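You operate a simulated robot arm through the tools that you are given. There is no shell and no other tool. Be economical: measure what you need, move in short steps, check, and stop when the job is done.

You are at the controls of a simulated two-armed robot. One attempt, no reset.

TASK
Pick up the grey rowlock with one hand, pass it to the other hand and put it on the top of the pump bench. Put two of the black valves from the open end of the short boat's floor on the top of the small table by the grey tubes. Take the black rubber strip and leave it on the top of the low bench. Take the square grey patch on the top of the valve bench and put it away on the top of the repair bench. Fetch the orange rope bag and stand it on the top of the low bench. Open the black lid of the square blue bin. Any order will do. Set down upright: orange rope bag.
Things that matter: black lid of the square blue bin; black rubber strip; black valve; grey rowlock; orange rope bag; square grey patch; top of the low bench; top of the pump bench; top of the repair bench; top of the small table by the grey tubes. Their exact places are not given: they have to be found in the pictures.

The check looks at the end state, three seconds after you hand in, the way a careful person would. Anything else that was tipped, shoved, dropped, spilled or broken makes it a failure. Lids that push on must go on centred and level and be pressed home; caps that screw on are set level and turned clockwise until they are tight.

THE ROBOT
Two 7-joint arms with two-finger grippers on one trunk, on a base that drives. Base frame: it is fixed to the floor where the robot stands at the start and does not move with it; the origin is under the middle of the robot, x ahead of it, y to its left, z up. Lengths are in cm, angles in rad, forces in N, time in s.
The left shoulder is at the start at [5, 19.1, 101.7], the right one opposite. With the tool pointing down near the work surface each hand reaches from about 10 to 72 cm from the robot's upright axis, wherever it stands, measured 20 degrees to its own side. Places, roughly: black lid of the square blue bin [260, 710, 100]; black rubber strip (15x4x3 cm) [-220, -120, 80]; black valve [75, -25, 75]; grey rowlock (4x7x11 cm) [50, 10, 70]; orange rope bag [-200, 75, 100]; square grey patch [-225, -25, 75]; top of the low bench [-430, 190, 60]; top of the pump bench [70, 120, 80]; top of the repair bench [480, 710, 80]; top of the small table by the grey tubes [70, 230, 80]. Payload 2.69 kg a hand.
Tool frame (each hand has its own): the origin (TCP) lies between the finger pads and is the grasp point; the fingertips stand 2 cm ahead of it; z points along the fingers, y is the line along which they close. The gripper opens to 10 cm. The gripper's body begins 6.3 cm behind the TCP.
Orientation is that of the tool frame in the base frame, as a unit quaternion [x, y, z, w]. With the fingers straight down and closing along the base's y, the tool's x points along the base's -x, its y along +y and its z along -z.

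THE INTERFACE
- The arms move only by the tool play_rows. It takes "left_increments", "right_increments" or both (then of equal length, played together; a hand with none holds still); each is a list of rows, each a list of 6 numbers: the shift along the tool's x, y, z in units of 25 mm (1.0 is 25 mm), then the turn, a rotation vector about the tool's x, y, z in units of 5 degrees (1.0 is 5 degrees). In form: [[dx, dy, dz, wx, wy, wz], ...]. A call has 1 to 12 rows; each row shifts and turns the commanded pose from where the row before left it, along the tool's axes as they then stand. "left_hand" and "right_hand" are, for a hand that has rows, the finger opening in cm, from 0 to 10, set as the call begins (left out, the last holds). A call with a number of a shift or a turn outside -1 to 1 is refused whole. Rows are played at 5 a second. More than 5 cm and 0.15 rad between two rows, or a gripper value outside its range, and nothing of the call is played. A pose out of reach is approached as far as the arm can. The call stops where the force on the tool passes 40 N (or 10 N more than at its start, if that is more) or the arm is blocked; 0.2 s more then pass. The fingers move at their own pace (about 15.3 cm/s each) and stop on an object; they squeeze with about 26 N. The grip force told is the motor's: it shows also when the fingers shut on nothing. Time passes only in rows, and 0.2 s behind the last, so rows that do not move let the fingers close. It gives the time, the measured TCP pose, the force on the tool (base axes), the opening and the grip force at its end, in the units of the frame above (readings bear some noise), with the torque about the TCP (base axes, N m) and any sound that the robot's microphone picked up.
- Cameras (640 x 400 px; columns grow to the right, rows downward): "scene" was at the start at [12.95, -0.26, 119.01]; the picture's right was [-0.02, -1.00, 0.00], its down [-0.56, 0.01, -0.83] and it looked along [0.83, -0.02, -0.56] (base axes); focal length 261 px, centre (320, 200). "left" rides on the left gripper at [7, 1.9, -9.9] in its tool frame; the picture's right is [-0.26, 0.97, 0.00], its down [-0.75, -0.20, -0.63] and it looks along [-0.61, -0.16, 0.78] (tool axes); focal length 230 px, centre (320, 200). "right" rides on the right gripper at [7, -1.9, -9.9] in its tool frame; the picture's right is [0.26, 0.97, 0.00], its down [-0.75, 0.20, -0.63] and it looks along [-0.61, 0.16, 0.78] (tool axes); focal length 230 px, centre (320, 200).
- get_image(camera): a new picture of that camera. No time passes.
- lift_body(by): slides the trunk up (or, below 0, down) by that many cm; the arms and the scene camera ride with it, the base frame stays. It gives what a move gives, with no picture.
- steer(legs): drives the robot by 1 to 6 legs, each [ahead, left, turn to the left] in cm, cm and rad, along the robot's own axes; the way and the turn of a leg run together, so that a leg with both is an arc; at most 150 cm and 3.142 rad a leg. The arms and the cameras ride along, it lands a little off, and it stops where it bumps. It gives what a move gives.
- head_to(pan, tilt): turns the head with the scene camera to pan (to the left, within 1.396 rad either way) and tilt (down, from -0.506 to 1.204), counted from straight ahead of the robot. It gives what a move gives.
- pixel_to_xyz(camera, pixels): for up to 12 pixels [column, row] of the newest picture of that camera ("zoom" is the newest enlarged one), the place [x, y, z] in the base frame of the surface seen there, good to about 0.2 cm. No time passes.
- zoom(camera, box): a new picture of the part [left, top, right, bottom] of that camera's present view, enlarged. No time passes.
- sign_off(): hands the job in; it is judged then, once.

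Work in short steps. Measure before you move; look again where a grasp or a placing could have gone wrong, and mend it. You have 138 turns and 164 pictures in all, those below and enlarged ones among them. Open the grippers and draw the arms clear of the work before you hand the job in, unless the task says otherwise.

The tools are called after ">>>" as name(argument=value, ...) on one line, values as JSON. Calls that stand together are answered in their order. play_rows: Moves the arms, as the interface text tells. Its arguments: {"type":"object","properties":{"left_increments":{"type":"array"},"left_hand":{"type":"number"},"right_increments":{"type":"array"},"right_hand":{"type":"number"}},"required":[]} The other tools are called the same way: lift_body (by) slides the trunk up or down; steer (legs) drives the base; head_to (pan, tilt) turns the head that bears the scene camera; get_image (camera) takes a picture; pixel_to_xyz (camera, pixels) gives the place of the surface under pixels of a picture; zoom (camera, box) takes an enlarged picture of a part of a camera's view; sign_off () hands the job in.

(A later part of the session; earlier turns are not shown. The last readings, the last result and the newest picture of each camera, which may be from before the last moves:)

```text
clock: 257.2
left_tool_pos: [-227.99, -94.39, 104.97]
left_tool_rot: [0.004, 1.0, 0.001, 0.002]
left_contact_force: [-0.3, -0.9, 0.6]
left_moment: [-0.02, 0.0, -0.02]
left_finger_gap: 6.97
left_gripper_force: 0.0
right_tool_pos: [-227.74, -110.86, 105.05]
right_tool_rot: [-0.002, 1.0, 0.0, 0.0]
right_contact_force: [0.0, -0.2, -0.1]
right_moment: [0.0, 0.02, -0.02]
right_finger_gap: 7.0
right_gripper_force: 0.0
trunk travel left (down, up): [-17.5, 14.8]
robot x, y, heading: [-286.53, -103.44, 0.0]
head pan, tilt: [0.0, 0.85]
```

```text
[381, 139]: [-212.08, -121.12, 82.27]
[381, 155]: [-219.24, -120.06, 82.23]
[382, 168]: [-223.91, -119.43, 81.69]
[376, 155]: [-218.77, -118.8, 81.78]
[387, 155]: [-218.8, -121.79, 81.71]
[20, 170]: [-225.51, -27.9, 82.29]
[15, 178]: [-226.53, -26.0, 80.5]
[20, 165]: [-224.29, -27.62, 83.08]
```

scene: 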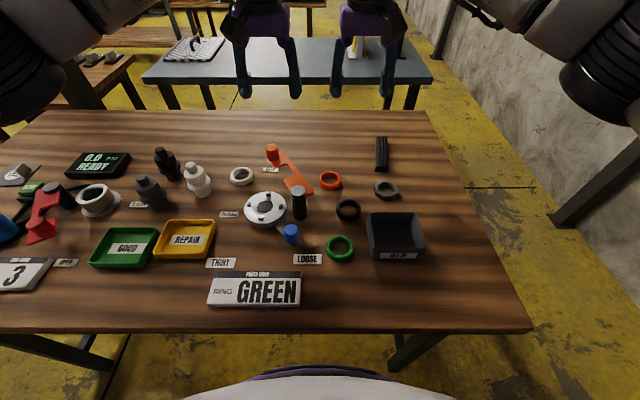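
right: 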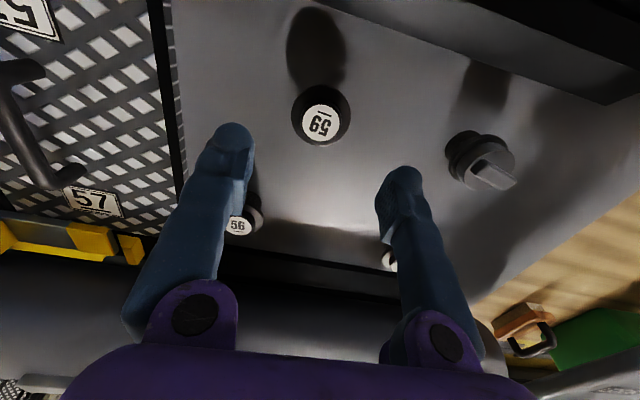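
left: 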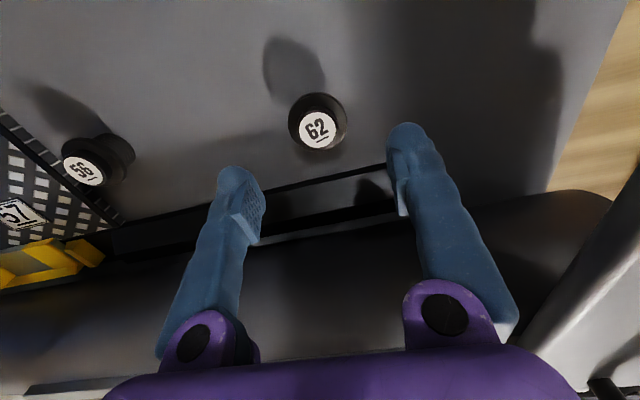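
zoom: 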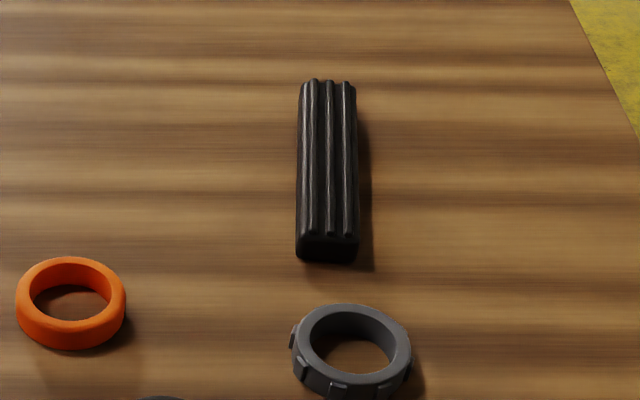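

Strip centre [-218.3,-120.3], turned about −8°. Right hand goes above it with yaw +7.5° (tool z).

>>> play_rows(right_increments=[[-0.47, -0.47, 0.85, 0, 0, 0], [-0.47, -0.47, 0.85, 0, 0, 0], [-0.47, -0.47, 0.85, 0, 0, 0], [-0.47, -0.47, 0.85, 0, 0, 0], [-0.47, -0.47, 0.85, 0, 0, 0], [-0.47, -0.47, 0.85, 0, 0, 0], [-0.47, -0.47, 0.85, 0, 0, 0], [-0.47, -0.47, 0.85, 0, 0, 0], [0, 0, 0, 0, 0, 0.8], [0, 0, 0, 0, 0, 0.8], [0, 0, 0, 0, 0, 0]])

>>> get_image(camera="right")

```text
clock: 259.6
left_tool_pos: [-227.91, -94.41, 104.98]
left_tool_rot: [0.003, 1.0, 0.002, 0.002]
left_contact_force: [0.1, 0.2, 0.6]
left_moment: [-0.03, 0.01, 0.02]
left_finger_gap: 6.99
left_gripper_force: 0.0
right_tool_pos: [-218.33, -120.38, 88.01]
right_tool_rot: [0.067, 0.998, 0.0, 0.002]
right_contact_force: [0.8, 0.5, -0.2]
right_moment: [0.04, -0.01, -0.03]
right_finger_gap: 6.98
right_gripper_force: 0.1
trunk travel left (down, up): [-17.5, 14.8]
robot x, y, heading: [-286.47, -103.59, -0.004]
head pan, tilt: [0.0, 0.85]
```

```text
90 pictures are left
```

right: 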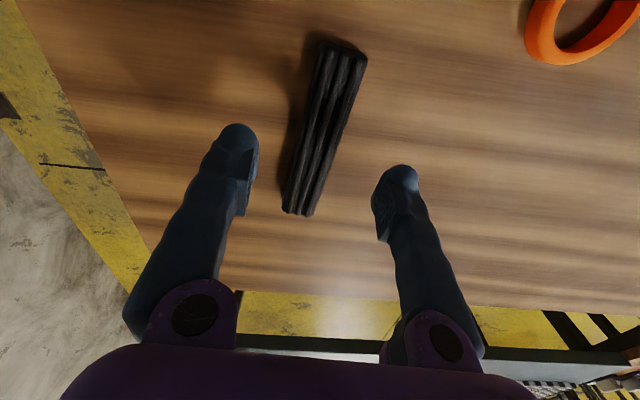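

The strip lies between the fingers, well aligned. I verify its centre with the wrist camera and descend 5.7 cm, closing.

>>> pixel_to_xyz(camera="right", pixels=[[342, 50], [300, 205], [322, 130], [309, 130], [336, 130]])

>>> play_rows(right_increments=[[0, 0, 0.7, 0, 0, 0], [0, 0, 0.7, 0, 0, 0], [0, 0, 0.7, 0, 0, 0], [0, 0, 0.15, 0, 0, 0], [0, 0, 0, 0, 0, 0]])

>>> play_rows(right_increments=[[0, 0, 0, 0, 0, 0], [0, 0, 0, 0, 0, 0], [0, 0, 0, 0, 0, 0]], right_hand=0)

```text
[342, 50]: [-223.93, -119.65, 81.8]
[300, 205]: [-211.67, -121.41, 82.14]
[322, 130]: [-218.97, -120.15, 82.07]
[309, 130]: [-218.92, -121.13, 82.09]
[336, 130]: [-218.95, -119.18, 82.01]
```

```text
clock: 260.8
left_tool_pos: [-227.94, -94.48, 105.0]
left_tool_rot: [0.003, 1.0, 0.002, 0.002]
left_contact_force: [-0.6, -1.0, -1.4]
left_moment: [0.0, 0.03, 0.04]
left_finger_gap: 6.99
left_gripper_force: 0.1
right_tool_pos: [-218.21, -120.27, 82.43]
right_tool_rot: [0.068, 0.998, 0.0, -0.001]
right_contact_force: [0.4, 0.1, -0.3]
right_moment: [-0.03, -0.02, 0.0]
right_finger_gap: 6.98
right_gripper_force: 0.2
trunk travel left (down, up): [-17.5, 14.8]
robot x, y, heading: [-286.16, -103.58, 0.004]
head pan, tilt: [0.0, 0.85]
```

```text
clock: 261.6
left_tool_pos: [-227.96, -94.45, 104.88]
left_tool_rot: [0.003, 1.0, 0.003, 0.002]
left_contact_force: [-0.5, 0.1, -0.3]
left_moment: [0.02, 0.0, 0.0]
left_finger_gap: 7.02
left_gripper_force: 0.0
right_tool_pos: [-218.27, -120.29, 82.47]
right_tool_rot: [0.068, 0.998, 0.001, 0.0]
right_contact_force: [0.0, 0.0, -0.6]
right_moment: [0.02, 0.0, 0.04]
right_finger_gap: 3.11
right_gripper_force: 26.0
trunk travel left (down, up): [-17.5, 14.8]
robot x, y, heading: [-286.48, -104.02, 0.002]
head pan, tilt: [0.0, 0.85]
```

Gripped. Lift 25 cm, back off, and drive north to the bag's bench.

>>> play_rows(right_increments=[[0, 0, -1, 0, 0, 0], [0, 0, -1, 0, 0, 0], [0, 0, -1, 0, 0, 0], [0, 0, -1, 0, 0, 0], [0, 0, -1, 0, 0, 0], [0, 0, -1, 0, 0, 0], [0, 0, -1, 0, 0, 0], [0, 0, -1, 0, 0, 0], [0.5, 0, -1, 0, 0, 0], [0.8, 0, -0.5, 0, 0, 0]])

>>> steer(legs=[[-50, 0, 0], [0, 150, 0], [0, 20, 0]])

>>> head_to(pan=0.0, tilt=0.5)

>>> get_image(camera="scene")

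```text
clock: 263.8
left_tool_pos: [-227.96, -94.47, 105.0]
left_tool_rot: [0.003, 1.0, 0.002, 0.002]
left_contact_force: [-0.7, -0.1, 0.3]
left_moment: [0.0, 0.02, -0.01]
left_finger_gap: 6.99
left_gripper_force: 0.0
right_tool_pos: [-221.55, -119.79, 106.28]
right_tool_rot: [0.068, 0.998, 0.0, 0.0]
right_contact_force: [-0.3, 0.0, -1.0]
right_moment: [-0.05, -0.02, 0.02]
right_finger_gap: 3.08
right_gripper_force: 26.1
trunk travel left (down, up): [-17.5, 14.8]
robot x, y, heading: [-286.04, -103.85, -0.001]
head pan, tilt: [0.0, 0.85]
```

```text
clock: 281.6
left_tool_pos: [-278.02, 76.22, 104.91]
left_tool_rot: [0.002, 1.0, 0.001, 0.002]
left_contact_force: [0.3, 0.1, -0.9]
left_moment: [0.01, 0.02, -0.03]
left_finger_gap: 7.01
left_gripper_force: 0.0
right_tool_pos: [-271.61, 50.73, 106.25]
right_tool_rot: [0.066, 0.998, 0.0, 0.0]
right_contact_force: [-0.3, 0.1, -0.6]
right_moment: [-0.02, -0.01, 0.04]
right_finger_gap: 3.09
right_gripper_force: 26.0
trunk travel left (down, up): [-17.5, 14.8]
robot x, y, heading: [-336.44, 66.94, 0.008]
head pan, tilt: [0.0, 0.85]
```

```text
clock: 282.5
left_tool_pos: [-278.09, 75.99, 105.0]
left_tool_rot: [0.002, 1.0, 0.001, 0.002]
left_contact_force: [0.3, -1.5, -0.3]
left_moment: [-0.01, 0.02, 0.0]
left_finger_gap: 7.01
left_gripper_force: 0.1
right_tool_pos: [-271.53, 50.69, 106.27]
right_tool_rot: [0.066, 0.998, 0.0, 0.0]
right_contact_force: [-0.1, -0.2, -1.6]
right_moment: [0.03, 0.03, 0.0]
right_finger_gap: 3.1
right_gripper_force: 25.9
trunk travel left (down, up): [-17.5, 14.8]
robot x, y, heading: [-336.53, 67.44, 0.001]
head pan, tilt: [0.0, 0.499]
```

```text
89 pictures are left
```

scene: 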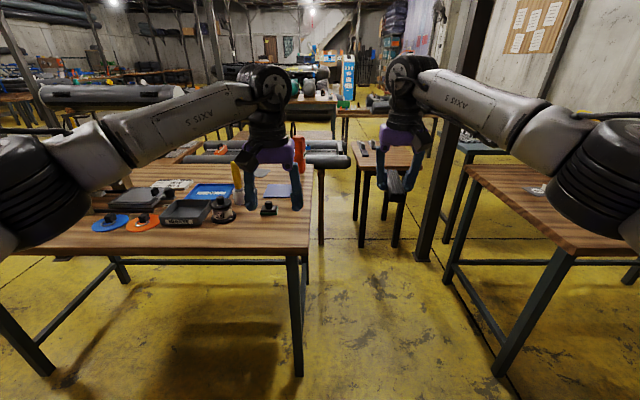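

The bag stands near the bench's right rear corner (298,155). I zoom and measure.

>>> zoom(camera="scene", box=[200, 110, 360, 230])

>>> pixel_to_xyz(camera="scene", pixels=[[298, 145], [301, 165], [310, 245], [30, 250], [240, 175], [312, 185], [268, 207], [475, 170], [560, 240]])

```text
3.33 times, centred on (280, 170) of scene
```

zoom: 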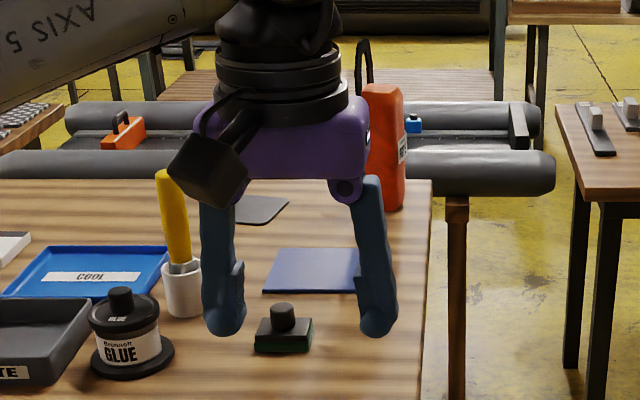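

```text
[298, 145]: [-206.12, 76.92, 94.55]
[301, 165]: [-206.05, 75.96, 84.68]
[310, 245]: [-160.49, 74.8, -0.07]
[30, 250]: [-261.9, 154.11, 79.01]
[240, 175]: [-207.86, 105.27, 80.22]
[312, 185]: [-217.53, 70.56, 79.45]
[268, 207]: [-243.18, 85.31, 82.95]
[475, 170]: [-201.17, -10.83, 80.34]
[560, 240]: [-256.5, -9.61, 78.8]
```

The bag is near [-203,77]; a horizontal grasp around its body from the west suits. I pitch the left hand to point forward here in free space (over the aisle).

>>> play_rows(left_increments=[[-0.3, 0, 0, 0, -1, 0], [-0.3, 0, 0, 0, -1, 0], [-0.3, 0, 0, 0, -1, 0], [-0.2, 0, 0, 0, -1, 0], [0, 0, 0.2, 0, -1, 0], [0, 0, 0.2, 0, -1, 0], [0, 0, 0.2, 0, -1, 0], [0, 0, 0.2, 0, -1, 0], [0, 0, 0.3, 0, -1, 0], [0, 0, 0.3, 0, -1, 0], [0, 0, 0.3, 0, -1, 0], [0, 0, 0.3, 0, -1, 0]], left_hand=10)

>>> play_rows(left_increments=[[0, 0, 0, 0, -1, 0], [0, 0, 0, 0, -1, 0], [0, 0, 0, 0, -1, 0], [0, 0, 0, 0, -1, 0], [0, 0, 0, 0, 0, 0]])

>>> get_image(camera="scene")

```text
clock: 285.1
left_tool_pos: [-272.17, 76.09, 101.47]
left_tool_rot: [0.004, 0.865, 0.0, 0.502]
left_contact_force: [0.4, 0.9, 0.6]
left_moment: [-0.01, -0.05, 0.0]
left_finger_gap: 10.01
left_gripper_force: 0.0
right_tool_pos: [-271.58, 50.7, 106.31]
right_tool_rot: [0.066, 0.998, 0.0, 0.0]
right_contact_force: [-0.5, -0.4, -1.9]
right_moment: [0.01, -0.01, 0.03]
right_finger_gap: 3.07
right_gripper_force: 26.0
trunk travel left (down, up): [-17.5, 14.8]
robot x, y, heading: [-336.73, 66.76, 0.003]
head pan, tilt: [0.0, 0.499]
```

```text
clock: 286.3
left_tool_pos: [-272.33, 76.09, 101.59]
left_tool_rot: [0.003, 0.765, 0.0, 0.644]
left_contact_force: [0.2, 0.0, 0.2]
left_moment: [-0.01, -0.02, 0.01]
left_finger_gap: 10.01
left_gripper_force: 0.0
right_tool_pos: [-271.68, 50.69, 106.21]
right_tool_rot: [0.067, 0.998, 0.0, 0.0]
right_contact_force: [-0.6, 0.1, -0.9]
right_moment: [0.02, 0.01, 0.01]
right_finger_gap: 3.09
right_gripper_force: 26.0
trunk travel left (down, up): [-17.5, 14.8]
robot x, y, heading: [-336.49, 67.29, 0.005]
head pan, tilt: [0.0, 0.499]
```

```text
87 pictures are left
```

scene: 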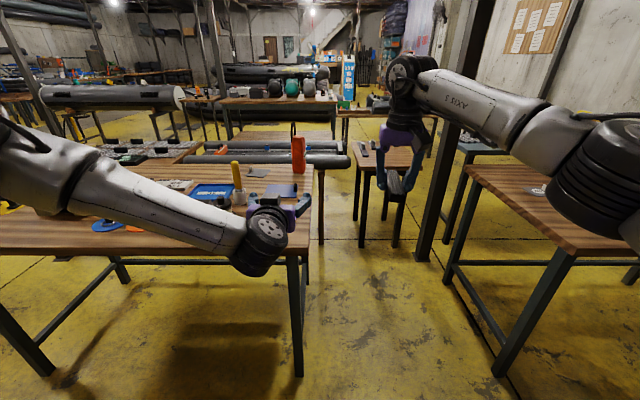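

Pitch 80° reached. I zoom on the bag at (298,155).

>>> zoom(camera="scene", box=[230, 110, 350, 220])

>>> pixel_to_xyz(camera="scene", pixels=[[293, 155], [304, 155], [298, 138], [298, 171], [294, 125], [280, 190], [262, 172], [238, 178]])

>>> get_image(camera="left")

```text
3.64 times, centred on (290, 165) of scene
```

zoom: 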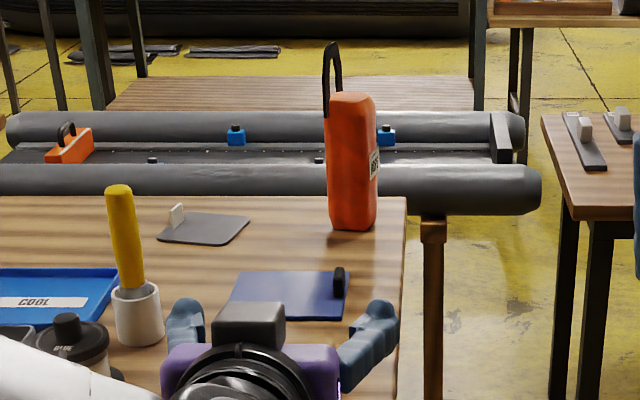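

```text
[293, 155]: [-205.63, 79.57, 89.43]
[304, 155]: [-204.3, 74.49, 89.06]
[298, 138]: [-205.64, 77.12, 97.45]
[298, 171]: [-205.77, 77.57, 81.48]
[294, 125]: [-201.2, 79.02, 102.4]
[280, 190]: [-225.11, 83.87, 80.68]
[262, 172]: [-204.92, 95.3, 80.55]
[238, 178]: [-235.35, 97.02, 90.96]
```

```text
85 pictures are left
```

left: 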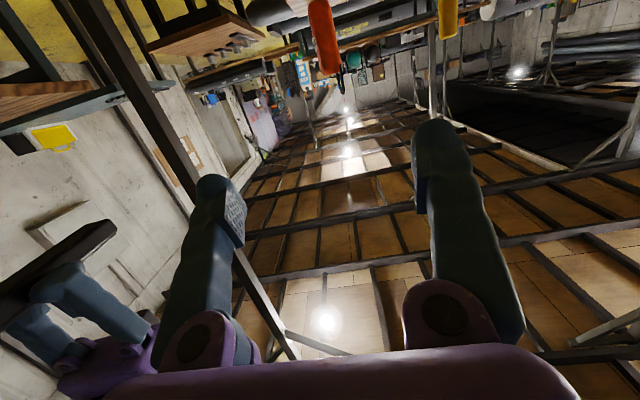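

Bag front x −205.7, y 74–80, z 80–98. I check the left forearm's position relative to bench items before driving forward.

>>> pixel_to_xyz(camera="scene", pixels=[[265, 225], [240, 230], [200, 225], [150, 205], [100, 185], [50, 165], [200, 245], [100, 210], [260, 265], [110, 225], [140, 228]])

```text
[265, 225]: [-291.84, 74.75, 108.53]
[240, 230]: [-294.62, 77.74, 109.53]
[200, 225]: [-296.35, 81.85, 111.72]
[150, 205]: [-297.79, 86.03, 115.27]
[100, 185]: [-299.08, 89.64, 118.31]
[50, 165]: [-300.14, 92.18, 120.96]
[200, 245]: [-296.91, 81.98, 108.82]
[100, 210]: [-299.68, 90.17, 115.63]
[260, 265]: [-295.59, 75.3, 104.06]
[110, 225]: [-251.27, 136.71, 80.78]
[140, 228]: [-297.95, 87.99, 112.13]
```

Forearm clears the items. I drive ahead 50 at this height, then lower the trunk 8.5.

>>> steer(legs=[[50, 1, 0]])

>>> lift_body(by=-8)

>>> get_image(camera="scene")

>>> get_image(camera="left")

```text
clock: 288.9
left_tool_pos: [-228.5, 76.08, 101.33]
left_tool_rot: [0.008, 0.765, -0.003, 0.643]
left_contact_force: [-0.3, -0.4, -0.9]
left_moment: [0.02, 0.02, 0.01]
left_finger_gap: 9.97
left_gripper_force: 0.1
right_tool_pos: [-228.18, 50.39, 106.03]
right_tool_rot: [0.072, 0.997, -0.001, 0.001]
right_contact_force: [-1.1, 0.3, -0.6]
right_moment: [0.01, -0.05, -0.01]
right_finger_gap: 3.07
right_gripper_force: 26.6
trunk travel left (down, up): [-17.5, 14.8]
robot x, y, heading: [-292.82, 67.39, -0.006]
head pan, tilt: [0.0, 0.499]
stopped in leg 1: the robot was blocked; the commanded pose is now the measured one
```

```text
clock: 290.1
left_tool_pos: [-228.4, 75.93, 93.39]
left_tool_rot: [0.008, 0.766, -0.003, 0.643]
left_contact_force: [-0.4, -0.3, -0.1]
left_moment: [0.0, 0.04, 0.01]
left_finger_gap: 10.01
left_gripper_force: 0.0
right_tool_pos: [-228.1, 50.46, 98.01]
right_tool_rot: [0.071, 0.997, -0.001, -0.001]
right_contact_force: [0.4, 0.1, -1.2]
right_moment: [-0.03, -0.01, 0.01]
right_finger_gap: 3.09
right_gripper_force: 26.3
trunk travel left (down, up): [-9.5, 22.8]
robot x, y, heading: [-292.82, 67.75, -0.003]
head pan, tilt: [0.0, 0.499]
```

```text
84 pictures are left
```

scene: 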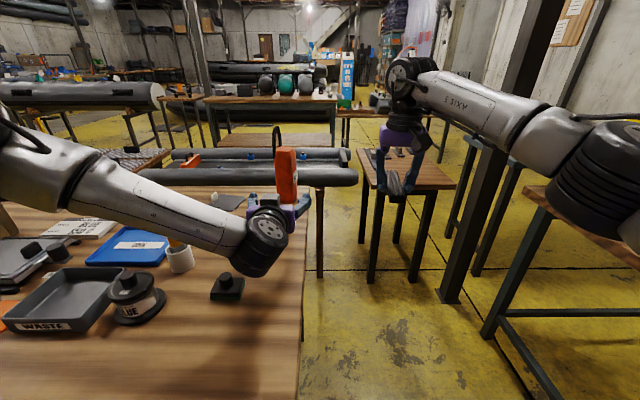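

```text
83 pictures are left
```

left: 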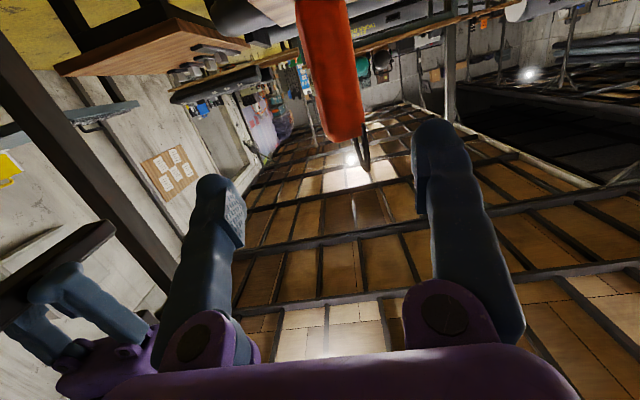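

The base touched something at x −292.8, so the arm must extend. TCP needs +25.6 cm; I extend 8 of 11 steps and check.

>>> play_rows(left_increments=[[-0.13, 0.044, 0.923, 0, 0, 0], [-0.13, 0.044, 0.923, 0, 0, 0], [-0.13, 0.044, 0.923, 0, 0, 0], [-0.13, 0.044, 0.923, 0, 0, 0], [-0.13, 0.044, 0.923, 0, 0, 0], [-0.13, 0.044, 0.923, 0, 0, 0], [-0.13, 0.044, 0.923, 0, 0, 0], [0, 0, 0, 0, 0, 0]])

>>> get_image(camera="left")

```text
clock: 291.9
left_tool_pos: [-212.08, 76.55, 92.87]
left_tool_rot: [0.007, 0.766, -0.002, 0.643]
left_contact_force: [-0.3, 0.7, -0.1]
left_moment: [0.04, -0.04, 0.01]
left_finger_gap: 9.98
left_gripper_force: 0.2
right_tool_pos: [-227.97, 50.42, 97.96]
right_tool_rot: [0.071, 0.997, -0.001, 0.0]
right_contact_force: [0.2, -0.2, -1.0]
right_moment: [0.0, 0.02, 0.03]
right_finger_gap: 3.1
right_gripper_force: 26.4
trunk travel left (down, up): [-9.5, 22.8]
robot x, y, heading: [-292.91, 67.19, -0.005]
head pan, tilt: [0.0, 0.499]
```

```text
82 pictures are left
```

left: 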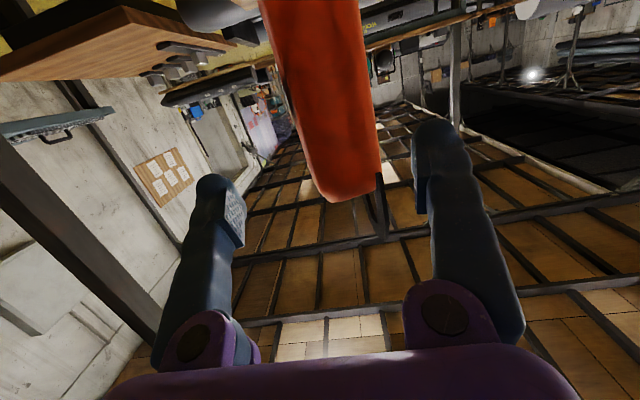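

Good, no limit yet. I continue the last 9.3 cm, shifting 0.6 left.

>>> play_rows(left_increments=[[-0.13, 0.06, 0.92, 0, 0, 0], [-0.13, 0.06, 0.92, 0, 0, 0], [-0.13, 0.06, 0.92, 0, 0, 0], [-0.13, 0.06, 0.92, 0, 0, 0], [0, 0, 0, 0, 0, 0]])

>>> get_image(camera="left")

>>> zoom(camera="scene", box=[200, 110, 360, 230])

```text
clock: 293.1
left_tool_pos: [-204.7, 77.03, 92.63]
left_tool_rot: [0.007, 0.766, -0.002, 0.643]
left_contact_force: [-0.4, -0.1, -0.7]
left_moment: [0.01, 0.04, 0.02]
left_finger_gap: 9.98
left_gripper_force: 0.1
left hand out of reach, approached as far as the arm can: row 4
right_tool_pos: [-228.13, 50.63, 98.07]
right_tool_rot: [0.071, 0.997, -0.001, -0.001]
right_contact_force: [-0.9, -1.0, -0.6]
right_moment: [0.02, 0.01, 0.02]
right_finger_gap: 3.09
right_gripper_force: 26.0
trunk travel left (down, up): [-9.5, 22.8]
robot x, y, heading: [-292.21, 67.28, -0.006]
head pan, tilt: [0.0, 0.499]
```

```text
81 pictures are left
```

left: 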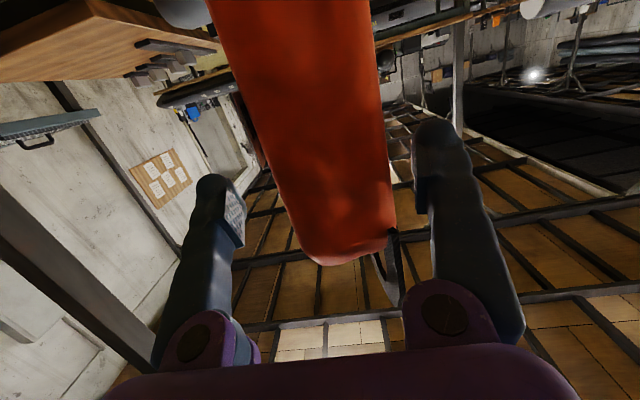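

```text
3.33 times, centred on (280, 170) of scene
```

zoom: 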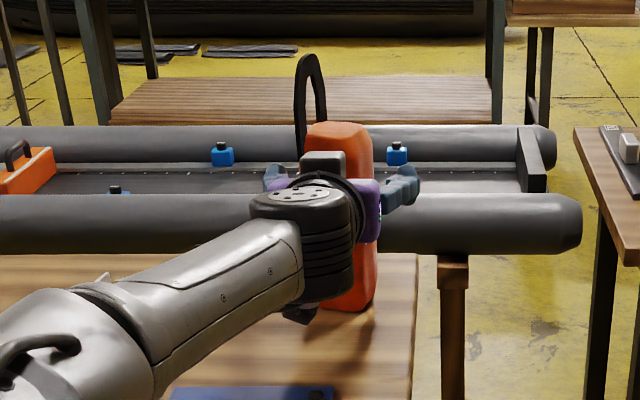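

Tips only reach the bag's middle. For a deeper grip I retract 12 cm, shift the base 20 right (clear of the bench leg) and forward 9.

>>> play_rows(left_increments=[[0, 0, -0.96, 0, 0, 0], [0, 0, -0.96, 0, 0, 0], [0, 0, -0.96, 0, 0, 0], [0, 0, -0.96, 0, 0, 0], [0, 0, -0.96, 0, 0, 0], [0, 0, 0, 0, 0, 0]])

>>> steer(legs=[[-2, -21, 0.005], [9, 0, 0]])

```text
clock: 294.5
left_tool_pos: [-216.45, 77.27, 94.88]
left_tool_rot: [0.006, 0.766, -0.002, 0.643]
left_contact_force: [-0.3, -0.2, 0.0]
left_moment: [-0.03, 0.0, -0.02]
left_finger_gap: 10.01
left_gripper_force: 0.1
right_tool_pos: [-228.09, 50.53, 97.99]
right_tool_rot: [0.071, 0.997, -0.001, -0.001]
right_contact_force: [-0.3, -0.7, -0.9]
right_moment: [0.01, -0.02, -0.01]
right_finger_gap: 3.1
right_gripper_force: 25.9
trunk travel left (down, up): [-9.5, 22.8]
robot x, y, heading: [-292.96, 67.13, -0.005]
head pan, tilt: [0.0, 0.499]
```

```text
clock: 297.7
left_tool_pos: [-209.75, 56.6, 94.85]
left_tool_rot: [0.005, 0.766, 0.0, 0.643]
left_contact_force: [0.3, -0.3, 0.1]
left_moment: [0.01, -0.03, -0.01]
left_finger_gap: 10.02
left_gripper_force: 0.0
right_tool_pos: [-221.02, 29.86, 97.96]
right_tool_rot: [0.069, 0.998, -0.001, -0.001]
right_contact_force: [0.0, -0.5, -0.9]
right_moment: [-0.03, 0.01, 0.03]
right_finger_gap: 3.11
right_gripper_force: 26.0
trunk travel left (down, up): [-9.5, 22.8]
robot x, y, heading: [-286.1, 46.66, -0.002]
head pan, tilt: [0.0, 0.499]
```

I pull back 2 cm, shift left 20.7, then advance around the bag.

>>> play_rows(left_increments=[[0, 0.5, -0.8, 0, 0, 0], [0, 0.97, 0, 0, 0, 0], [0, 0.97, 0, 0, 0, 0], [0, 0.97, 0, 0, 0, 0], [0, 0.97, 0, 0, 0, 0], [0, 0.97, 0, 0, 0, 0], [0, 0.97, 0, 0, 0, 0], [0, 0.97, 0, 0, 0, 0], [0, 0.97, 0, 0, 0, 0], [0, 0, 0, 0, 0, 0]])

>>> get_image(camera="left")

>>> pixel_to_xyz(camera="left", pixels=[[320, 100], [300, 100], [350, 100], [340, 170], [310, 170], [360, 160]])

```text
clock: 299.9
left_tool_pos: [-211.55, 61.46, 95.28]
left_tool_rot: [0.005, 0.766, -0.001, 0.643]
left_contact_force: [-0.6, 0.1, -0.7]
left_moment: [-0.04, -0.02, 0.01]
left_finger_gap: 9.99
left_gripper_force: 0.0
left hand out of reach, approached as far as the arm can: row 3, 4, 5, 6, 7, 8, 9
right_tool_pos: [-221.19, 29.78, 97.96]
right_tool_rot: [0.069, 0.998, -0.001, 0.0]
right_contact_force: [-0.3, -0.3, -0.9]
right_moment: [-0.01, 0.01, 0.0]
right_finger_gap: 3.11
right_gripper_force: 26.3
trunk travel left (down, up): [-9.5, 22.8]
robot x, y, heading: [-286.28, 46.23, -0.002]
head pan, tilt: [0.0, 0.499]
```

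```text
79 pictures are left
```

left: 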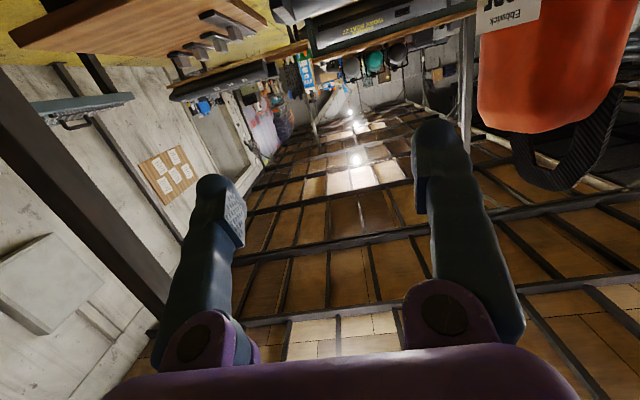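

```text
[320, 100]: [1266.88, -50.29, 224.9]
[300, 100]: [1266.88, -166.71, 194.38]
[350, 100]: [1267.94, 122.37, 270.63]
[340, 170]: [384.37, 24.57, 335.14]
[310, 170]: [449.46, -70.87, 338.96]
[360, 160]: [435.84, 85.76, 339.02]
```

The arm can't shift left that far with this wrist yaw. Better to move the base into the gap between the benches and turn toward the bag: retract, go to about (−268, 30), heading 0.49.

>>> play_rows(left_increments=[[0, -0.34, -1, 0, 0, 0], [0, -0.34, -1, 0, 0, 0], [0, -0.34, -1, 0, 0, 0], [0, -0.34, -1, 0, 0, 0], [0, -0.34, -1, 0, 0, 0], [0, 0, 0, 0, 0, 0]])

>>> steer(legs=[[0, -15, 0], [18, 0, 0], [0, 0, 0.49]])

>>> head_to(pan=0.1, tilt=0.55)

>>> get_image(camera="scene")

>>> get_image(camera="left")

```text
clock: 301.3
left_tool_pos: [-223.96, 57.24, 97.42]
left_tool_rot: [0.005, 0.766, 0.0, 0.642]
left_contact_force: [-0.2, 0.1, 0.3]
left_moment: [0.01, -0.01, 0.02]
left_finger_gap: 10.02
left_gripper_force: 0.1
right_tool_pos: [-221.2, 29.77, 97.93]
right_tool_rot: [0.069, 0.998, -0.001, -0.001]
right_contact_force: [0.1, -0.7, -0.5]
right_moment: [0.0, 0.03, -0.02]
right_finger_gap: 3.08
right_gripper_force: 26.1
trunk travel left (down, up): [-9.5, 22.8]
robot x, y, heading: [-285.84, 46.66, -0.001]
head pan, tilt: [0.0, 0.499]
```

```text
clock: 305.7
left_tool_pos: [-218.6, 70.12, 97.43]
left_tool_rot: [-0.182, 0.744, 0.156, 0.624]
left_contact_force: [-0.1, -0.1, 0.4]
left_moment: [-0.01, 0.01, 0.01]
left_finger_gap: 10.02
left_gripper_force: 0.0
right_tool_pos: [-203.08, 47.25, 97.97]
right_tool_rot: [-0.176, 0.984, 0.0, -0.001]
right_contact_force: [0.0, -0.3, -1.6]
right_moment: [-0.04, 0.0, -0.02]
right_finger_gap: 3.11
right_gripper_force: 25.8
trunk travel left (down, up): [-9.5, 22.8]
robot x, y, heading: [-267.95, 31.1, 0.489]
head pan, tilt: [0.0, 0.499]
```

```text
clock: 306.4
left_tool_pos: [-218.52, 70.13, 97.38]
left_tool_rot: [-0.182, 0.744, 0.156, 0.624]
left_contact_force: [-0.1, 0.1, 0.3]
left_moment: [0.01, -0.01, 0.01]
left_finger_gap: 9.98
left_gripper_force: 0.1
right_tool_pos: [-203.25, 47.32, 97.94]
right_tool_rot: [-0.176, 0.984, -0.002, -0.001]
right_contact_force: [0.1, 0.1, -1.2]
right_moment: [-0.01, 0.01, 0.02]
right_finger_gap: 3.09
right_gripper_force: 26.3
trunk travel left (down, up): [-9.5, 22.8]
robot x, y, heading: [-267.67, 31.48, 0.489]
head pan, tilt: [0.099, 0.55]
```

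```text
78 pictures are left
```

scene: 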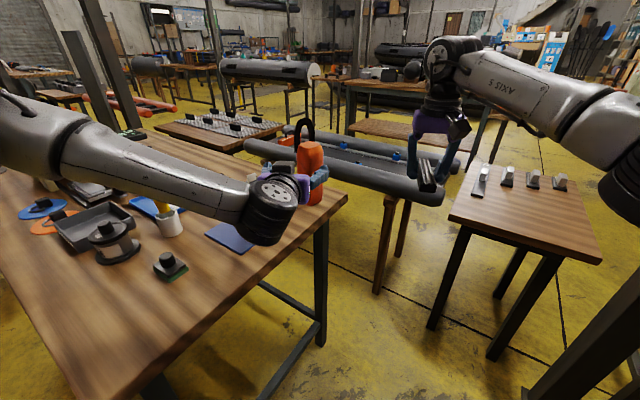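

```text
77 pictures are left
```

left: 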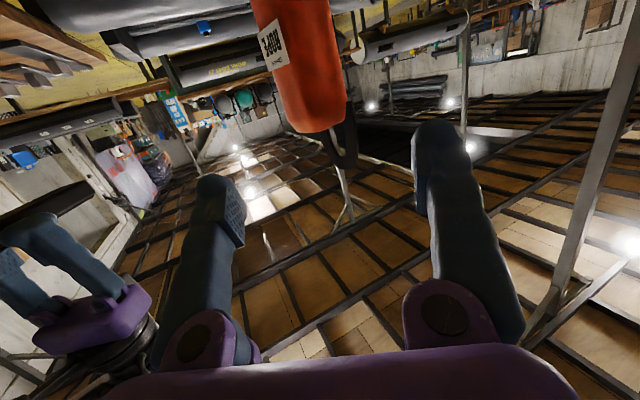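

The bag is straight ahead of the left hand. I measure its surface from the left camera.

>>> pixel_to_xyz(camera="left", pixels=[[300, 80], [278, 80], [335, 70], [310, 118], [290, 118], [340, 112], [320, 40], [260, 30]])

```text
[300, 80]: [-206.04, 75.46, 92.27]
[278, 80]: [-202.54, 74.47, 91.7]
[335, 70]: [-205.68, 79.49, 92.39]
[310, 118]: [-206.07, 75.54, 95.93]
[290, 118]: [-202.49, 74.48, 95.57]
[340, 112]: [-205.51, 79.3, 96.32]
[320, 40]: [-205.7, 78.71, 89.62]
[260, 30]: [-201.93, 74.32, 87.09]
```

The bag's faces are aligned with the axes (center ≈[-203,77.4]), so I yaw the left hand 28° right to close along y, and shift it to y 77.4.

>>> play_rows(left_increments=[[0, 0, 0, 0.93, 0, 0], [0, 0, 0, 0.93, 0, 0], [0, 0, 0, 0.93, 0, 0], [0, 0, 0, 0.93, 0, 0], [0, 0, 0, 0.93, 0, 0], [0, 0, 0, 0.93, 0, 0], [0, 0.73, 0, 0, 0, 0], [0, 0.73, 0, 0, 0, 0], [0, 0.73, 0, 0, 0, 0], [0, 0.73, 0, 0, 0, 0], [0, 0, 0, 0, 0, 0]])

>>> get_image(camera="left")

```text
clock: 308.8
left_tool_pos: [-217.55, 67.23, 100.56]
left_tool_rot: [-0.113, 0.762, 0.073, 0.633]
left_contact_force: [-0.5, 0.2, -0.6]
left_moment: [0.0, -0.01, 0.01]
left_finger_gap: 10.0
left_gripper_force: 0.0
left hand out of reach, approached as far as the arm can: row 2, 3, 4, 5, 6, 7, 8, 9, 10
right_tool_pos: [-203.12, 47.4, 98.02]
right_tool_rot: [-0.177, 0.984, 0.0, -0.001]
right_contact_force: [-0.8, -0.2, -0.9]
right_moment: [0.0, 0.03, -0.02]
right_finger_gap: 3.1
right_gripper_force: 26.4
trunk travel left (down, up): [-9.5, 22.8]
robot x, y, heading: [-268.19, 31.36, 0.49]
head pan, tilt: [0.099, 0.55]
```

```text
76 pictures are left
```

left: 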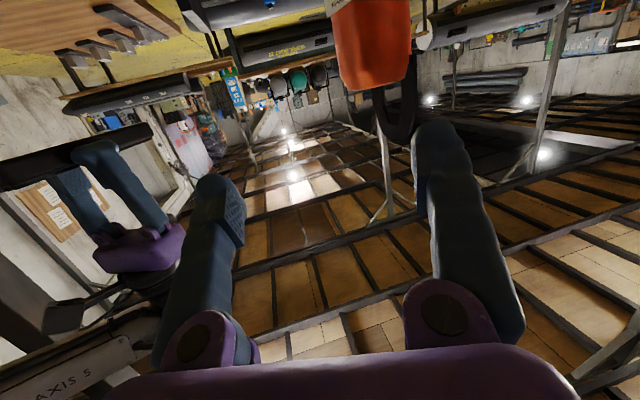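

That yaw isn't fully reachable; the hand reached −11° relative to the robot. So I reposition to about (−284, 50), heading 0.2, where this hand yaw becomes square to the bag.

>>> steer(legs=[[0, 0, -0.29], [-12, 0, 0], [0, 21.5, 0]])

>>> get_image(camera="left")

```text
clock: 313.2
left_tool_pos: [-225.36, 69.87, 100.59]
left_tool_rot: [0.0, 0.77, -0.02, 0.638]
left_contact_force: [-0.3, 0.4, -0.3]
left_moment: [-0.04, 0.01, 0.02]
left_finger_gap: 9.97
left_gripper_force: 0.0
right_tool_pos: [-217.33, 46.57, 97.95]
right_tool_rot: [-0.03, 1.0, 0.0, -0.001]
right_contact_force: [0.7, -1.0, -0.6]
right_moment: [0.01, 0.0, -0.01]
right_finger_gap: 3.12
right_gripper_force: 25.9
trunk travel left (down, up): [-9.5, 22.8]
robot x, y, heading: [-284.25, 50.07, 0.198]
head pan, tilt: [0.099, 0.55]
stopped in leg 3: the robot was blocked; the commanded pose is now the measured one
```

```text
75 pictures are left
```

left: 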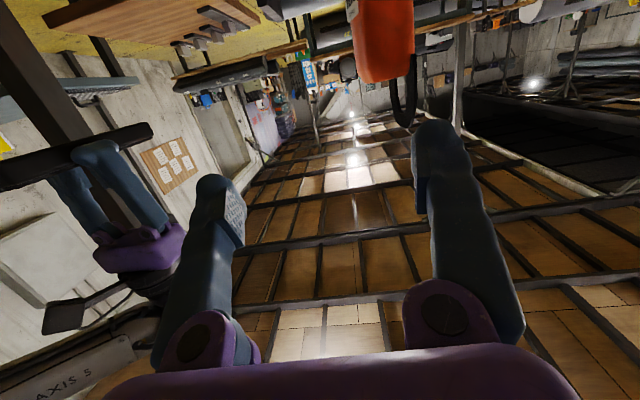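

Good pose. Phase 1: shift 8.3 left, lower 3, advance 8 cm.

>>> play_rows(left_increments=[[0.307, 0.83, 0.6, 0, 0, 0], [0.307, 0.83, 0.6, 0, 0, 0], [0.307, 0.83, 0.6, 0, 0, 0], [0.307, 0.83, 0.6, 0, 0, 0], [0, 0, 0, 0, 0, 0]])

>>> get_image(camera="left")

>>> pixel_to_xyz(camera="left", pixels=[[320, 60], [300, 60], [350, 60], [340, 100], [310, 110], [280, 60]])

```text
clock: 314.4
left_tool_pos: [-225.52, 69.91, 100.61]
left_tool_rot: [0.0, 0.77, -0.021, 0.637]
left_contact_force: [-0.3, 0.5, 0.0]
left_moment: [0.02, -0.03, -0.01]
left_finger_gap: 10.0
left_gripper_force: 0.0
left hand out of reach, approached as far as the arm can: row 1, 2, 3, 4
right_tool_pos: [-217.29, 46.72, 97.99]
right_tool_rot: [-0.03, 1.0, -0.001, -0.001]
right_contact_force: [-0.7, 0.2, -0.7]
right_moment: [-0.02, 0.0, -0.01]
right_finger_gap: 3.09
right_gripper_force: 26.1
trunk travel left (down, up): [-9.5, 22.8]
robot x, y, heading: [-283.96, 50.12, 0.193]
head pan, tilt: [0.099, 0.55]
```

```text
74 pictures are left
```

left: 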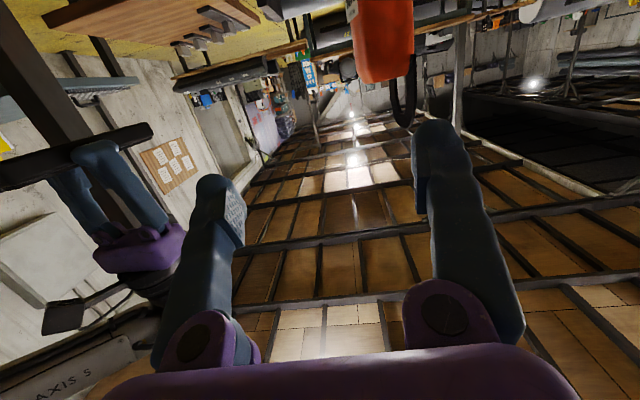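

```text
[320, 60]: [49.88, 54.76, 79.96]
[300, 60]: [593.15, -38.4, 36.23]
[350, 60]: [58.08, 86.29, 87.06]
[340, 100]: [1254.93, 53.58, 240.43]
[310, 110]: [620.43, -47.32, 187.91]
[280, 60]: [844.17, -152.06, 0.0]
```

The wrist is at a limit there. I undo the yaw (hand parallel to robot heading, 11° off the bag's faces, acceptable) and then approach.

>>> play_rows(left_increments=[[0, 0, 0, -0.75, 0, 0], [0, 0, 0, -0.75, 0, 0], [0, 0, 0, -0.75, 0, 0], [0.34, 0.3, 0.4, 0, 0, 0], [0.34, 0.3, 0.4, 0, 0, 0], [0.34, 0.3, 0.4, 0, 0, 0], [0.34, 0.3, 0.4, 0, 0, 0], [0, 0, 0, 0, 0, 0]])

>>> get_image(camera="left")

>>> pixel_to_xyz(camera="left", pixels=[[320, 60], [300, 60], [340, 60], [340, 90], [310, 90], [330, 30]])

```text
clock: 316.2
left_tool_pos: [-222.64, 73.68, 96.6]
left_tool_rot: [-0.063, 0.768, 0.055, 0.635]
left_contact_force: [-0.3, -1.0, -0.3]
left_moment: [0.01, -0.03, -0.01]
left_finger_gap: 10.01
left_gripper_force: 0.1
right_tool_pos: [-217.25, 46.77, 98.03]
right_tool_rot: [-0.031, 1.0, 0.0, -0.001]
right_contact_force: [0.2, -0.2, -0.5]
right_moment: [0.03, 0.01, -0.04]
right_finger_gap: 3.09
right_gripper_force: 26.2
trunk travel left (down, up): [-9.5, 22.8]
robot x, y, heading: [-283.71, 50.02, 0.192]
head pan, tilt: [0.099, 0.55]
```

```text
73 pictures are left
```

left: 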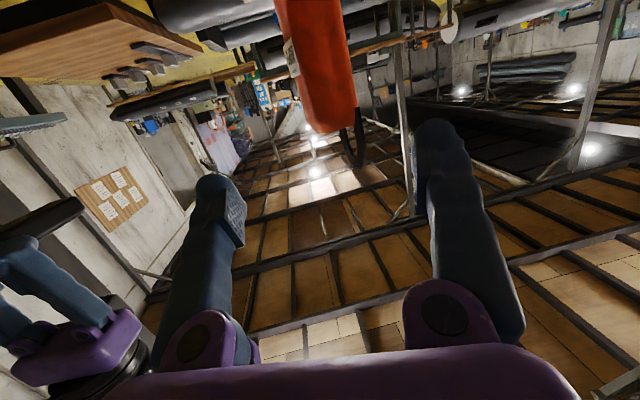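

```text
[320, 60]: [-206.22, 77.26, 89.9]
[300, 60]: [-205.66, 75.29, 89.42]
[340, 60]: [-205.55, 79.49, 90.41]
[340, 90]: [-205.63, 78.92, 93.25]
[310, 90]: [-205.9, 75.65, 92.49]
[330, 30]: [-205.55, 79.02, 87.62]
```

Now it's straight ahead: forward 20.3 cm along the tool. I advance and check.

>>> play_rows(left_increments=[[0, 0.02, 0.9, 0, 0, 0], [0, 0.02, 0.9, 0, 0, 0], [0, 0.02, 0.9, 0, 0, 0], [0, 0.02, 0.9, 0, 0, 0], [-0.04, 0.02, 0.9, 0, 0, 0], [0, 0.02, 0.9, 0, 0, 0], [0, 0.02, 0.9, 0, 0, 0], [0, 0.02, 0.9, 0, 0, 0], [-0.04, 0, 0.9, 0, 0, 0], [0, 0, 0, 0, 0, 0]])

>>> get_image(camera="left")

```text
clock: 318.4
left_tool_pos: [-203.02, 77.3, 92.96]
left_tool_rot: [-0.062, 0.768, 0.054, 0.635]
left_contact_force: [0.8, 0.2, 0.7]
left_moment: [-0.03, -0.02, -0.01]
left_finger_gap: 10.02
left_gripper_force: 0.0
right_tool_pos: [-217.31, 46.77, 98.05]
right_tool_rot: [-0.03, 1.0, -0.001, -0.001]
right_contact_force: [-0.4, -0.5, -1.1]
right_moment: [0.02, 0.04, 0.01]
right_finger_gap: 3.08
right_gripper_force: 26.3
trunk travel left (down, up): [-9.5, 22.8]
robot x, y, heading: [-284.06, 50.35, 0.198]
head pan, tilt: [0.099, 0.55]
```

```text
72 pictures are left
```

left: 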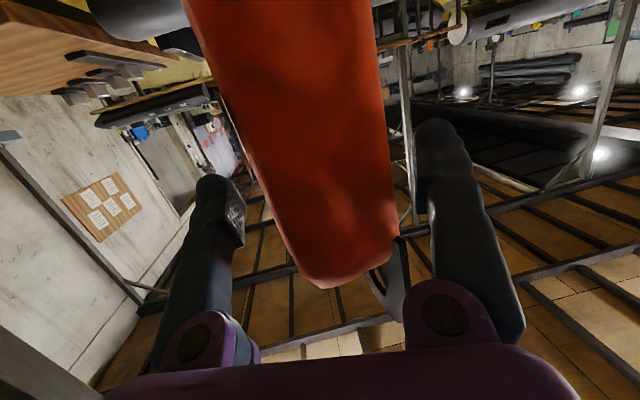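

Bag is centred between the fingers. Close.

>>> play_rows(left_increments=[[0, 0, 0, 0, 0, 0], [0, 0, 0, 0, 0, 0], [0, 0, 0, 0, 0, 0], [0, 0, 0, 0, 0, 0]], left_hand=0)

>>> lift_body(by=8)

>>> get_image(camera="scene")

```text
clock: 319.4
left_tool_pos: [-203.23, 77.41, 92.92]
left_tool_rot: [-0.063, 0.768, 0.055, 0.635]
left_contact_force: [-2.5, -0.1, 2.9]
left_moment: [-0.16, 0.05, -0.05]
left_finger_gap: 7.11
left_gripper_force: 25.5
right_tool_pos: [-217.39, 46.73, 98.07]
right_tool_rot: [-0.032, 0.999, -0.001, 0.0]
right_contact_force: [1.0, 0.3, -1.3]
right_moment: [0.0, -0.01, 0.03]
right_finger_gap: 3.08
right_gripper_force: 26.0
trunk travel left (down, up): [-9.5, 22.8]
robot x, y, heading: [-284.19, 49.9, 0.197]
head pan, tilt: [0.099, 0.55]
```

```text
clock: 320.6
left_tool_pos: [-202.98, 77.44, 100.8]
left_tool_rot: [-0.064, 0.768, 0.056, 0.634]
left_contact_force: [-0.5, 0.7, -3.8]
left_moment: [0.04, 0.02, 0.01]
left_finger_gap: 6.41
left_gripper_force: 26.2
right_tool_pos: [-217.39, 46.75, 105.8]
right_tool_rot: [-0.03, 1.0, -0.002, -0.002]
right_contact_force: [0.2, 0.1, -0.7]
right_moment: [0.02, -0.03, -0.02]
right_finger_gap: 3.14
right_gripper_force: 26.0
trunk travel left (down, up): [-17.5, 14.8]
robot x, y, heading: [-284.15, 50.15, 0.196]
head pan, tilt: [0.099, 0.55]
```

```text
71 pictures are left
```

scene: 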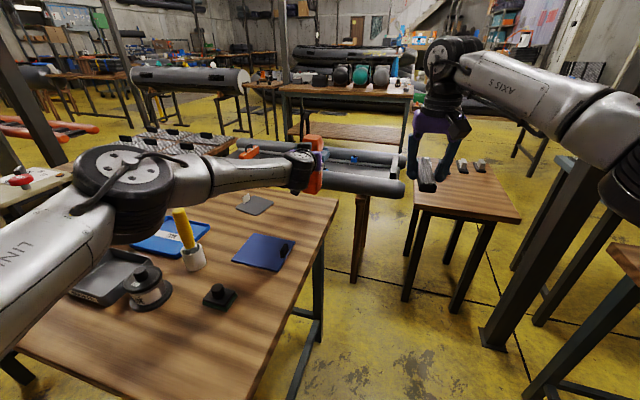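

Bag lifted cleanly. I raise the trunk further, retract the arm 25 cm and back out.

>>> lift_body(by=12)

>>> play_rows(left_increments=[[0, 0, -1, 0, 0, 0], [0, 0, -1, 0, 0, 0], [0, 0, -1, 0, 0, 0], [0, 0, -1, 0, 0, 0], [0, 0, -1, 0, 0, 0], [0, 0, -1, 0, 0, 0], [0, 0, -1, 0, 0, 0], [0, 0, -1, 0, 0, 0], [0, 0, 0, 0, 0, 0]])

>>> steer(legs=[[-50, 0, 0], [0, 0, 1.57]])

>>> head_to(pan=0.2, tilt=0.5)

>>> get_image(camera="scene")

```text
clock: 322.1
left_tool_pos: [-202.99, 77.41, 112.82]
left_tool_rot: [-0.063, 0.769, 0.055, 0.634]
left_contact_force: [0.2, 0.7, -3.5]
left_moment: [0.01, 0.01, 0.02]
left_finger_gap: 6.37
left_gripper_force: 26.0
right_tool_pos: [-217.34, 46.89, 118.01]
right_tool_rot: [-0.031, 1.0, -0.001, -0.002]
right_contact_force: [0.2, 0.2, -1.3]
right_moment: [0.0, 0.03, 0.0]
right_finger_gap: 3.1
right_gripper_force: 26.1
trunk travel left (down, up): [-29.5, 2.8]
robot x, y, heading: [-284.0, 50.3, 0.199]
head pan, tilt: [0.099, 0.55]
```

```text
clock: 324.1
left_tool_pos: [-222.51, 74.01, 116.64]
left_tool_rot: [-0.063, 0.768, 0.056, 0.634]
left_contact_force: [0.4, -1.3, -3.6]
left_moment: [0.04, 0.01, 0.0]
left_finger_gap: 6.31
left_gripper_force: 25.7
right_tool_pos: [-217.32, 46.78, 117.98]
right_tool_rot: [-0.031, 1.0, -0.001, -0.001]
right_contact_force: [-0.5, 0.2, -0.7]
right_moment: [0.02, 0.02, 0.01]
right_finger_gap: 3.07
right_gripper_force: 26.4
trunk travel left (down, up): [-29.5, 2.8]
robot x, y, heading: [-283.88, 50.08, 0.199]
head pan, tilt: [0.099, 0.55]
```

```text
clock: 330.9
left_tool_pos: [-356.24, 101.79, 116.58]
left_tool_rot: [0.588, -0.499, -0.487, -0.409]
left_contact_force: [-0.8, 0.2, -3.4]
left_moment: [0.02, 0.01, 0.03]
left_finger_gap: 6.12
left_gripper_force: 26.0
right_tool_pos: [-329.01, 107.08, 118.01]
right_tool_rot: [0.728, -0.685, 0.002, 0.001]
right_contact_force: [0.6, 0.4, -0.7]
right_moment: [0.01, 0.02, 0.01]
right_finger_gap: 3.1
right_gripper_force: 25.8
trunk travel left (down, up): [-29.5, 2.8]
robot x, y, heading: [-331.99, 40.66, 1.77]
head pan, tilt: [0.099, 0.55]
```

```text
clock: 331.5
left_tool_pos: [-356.41, 101.96, 116.66]
left_tool_rot: [0.589, -0.499, -0.487, -0.409]
left_contact_force: [0.0, -1.0, -3.2]
left_moment: [-0.02, -0.02, -0.01]
left_finger_gap: 6.1
left_gripper_force: 26.4
right_tool_pos: [-329.1, 107.09, 117.89]
right_tool_rot: [0.729, -0.685, 0.003, 0.001]
right_contact_force: [-0.7, -0.2, -0.1]
right_moment: [-0.02, 0.02, 0.0]
right_finger_gap: 3.06
right_gripper_force: 26.1
trunk travel left (down, up): [-29.5, 2.8]
robot x, y, heading: [-332.46, 40.36, 1.771]
head pan, tilt: [0.201, 0.499]
```

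```text
70 pictures are left
```

scene: 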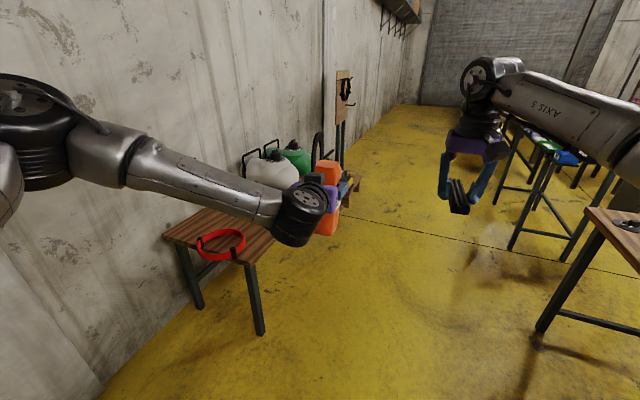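

The low bench with red ring, white and green jugs is ahead-left. I measure its surface.

>>> pixel_to_xyz(camera="scene", pixels=[[200, 225], [175, 235], [262, 240], [225, 210], [245, 260], [270, 180], [295, 160], [222, 258], [340, 195]])

>>> zoom(camera="scene", box=[150, 110, 370, 270])

```text
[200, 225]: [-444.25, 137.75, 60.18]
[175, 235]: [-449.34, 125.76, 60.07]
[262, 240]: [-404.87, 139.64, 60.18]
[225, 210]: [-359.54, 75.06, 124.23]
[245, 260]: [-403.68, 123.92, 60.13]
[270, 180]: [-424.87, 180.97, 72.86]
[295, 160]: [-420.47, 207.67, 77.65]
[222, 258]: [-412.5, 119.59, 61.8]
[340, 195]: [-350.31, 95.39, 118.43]
```

```text
2.50 times, centred on (260, 190) of scene
```

zoom: 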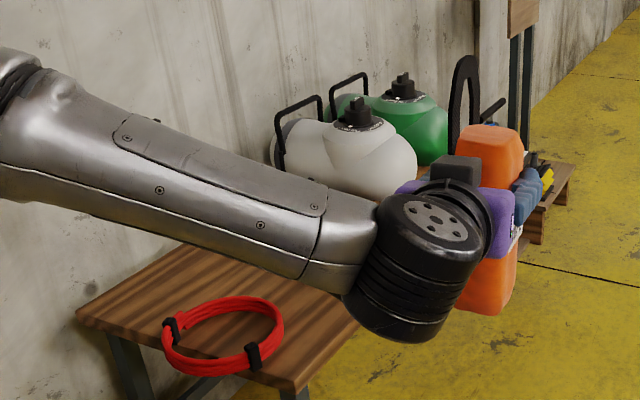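

The bench spans x −455…−400 from y≈118. I turn to face −x and strafe right about 105 to view its free space.

>>> steer(legs=[[0, 0, 1.37], [0, -115, 0]])

>>> head_to(pan=0.0, tilt=0.75)

>>> get_image(camera="scene")

```text
clock: 345.3
left_tool_pos: [-397.07, 144.47, 116.67]
left_tool_rot: [0.77, -0.014, -0.638, -0.008]
left_contact_force: [-0.4, -1.0, -3.0]
left_moment: [-0.01, -0.05, -0.02]
left_finger_gap: 5.77
left_gripper_force: 26.2
right_tool_pos: [-396.79, 172.23, 118.0]
right_tool_rot: [0.998, -0.068, 0.001, -0.001]
right_contact_force: [0.3, -0.5, -0.8]
right_moment: [0.02, 0.0, -0.05]
right_finger_gap: 3.1
right_gripper_force: 26.1
trunk travel left (down, up): [-29.5, 2.8]
robot x, y, heading: [-332.05, 155.55, 3.144]
head pan, tilt: [0.201, 0.499]
```

```text
clock: 346.0
left_tool_pos: [-397.08, 144.37, 116.52]
left_tool_rot: [0.771, -0.013, -0.636, -0.008]
left_contact_force: [0.1, -0.8, -3.4]
left_moment: [-0.01, -0.06, 0.0]
left_finger_gap: 5.77
left_gripper_force: 26.2
right_tool_pos: [-396.79, 172.28, 117.97]
right_tool_rot: [0.998, -0.069, 0.002, -0.001]
right_contact_force: [-0.6, -0.8, -1.1]
right_moment: [0.05, -0.01, 0.03]
right_finger_gap: 3.07
right_gripper_force: 25.6
trunk travel left (down, up): [-29.5, 2.8]
robot x, y, heading: [-332.04, 155.77, 3.139]
head pan, tilt: [0.0, 0.75]
```

```text
68 pictures are left
```

scene: 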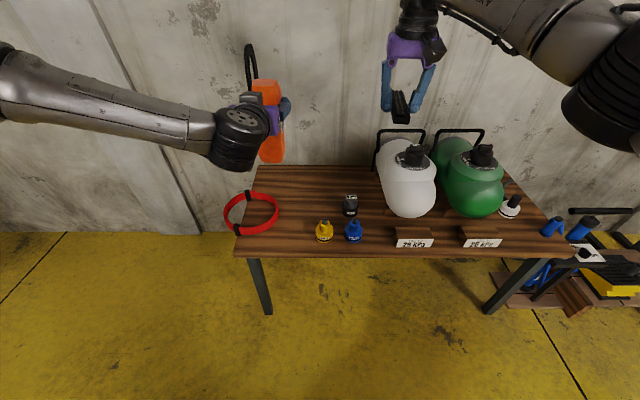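

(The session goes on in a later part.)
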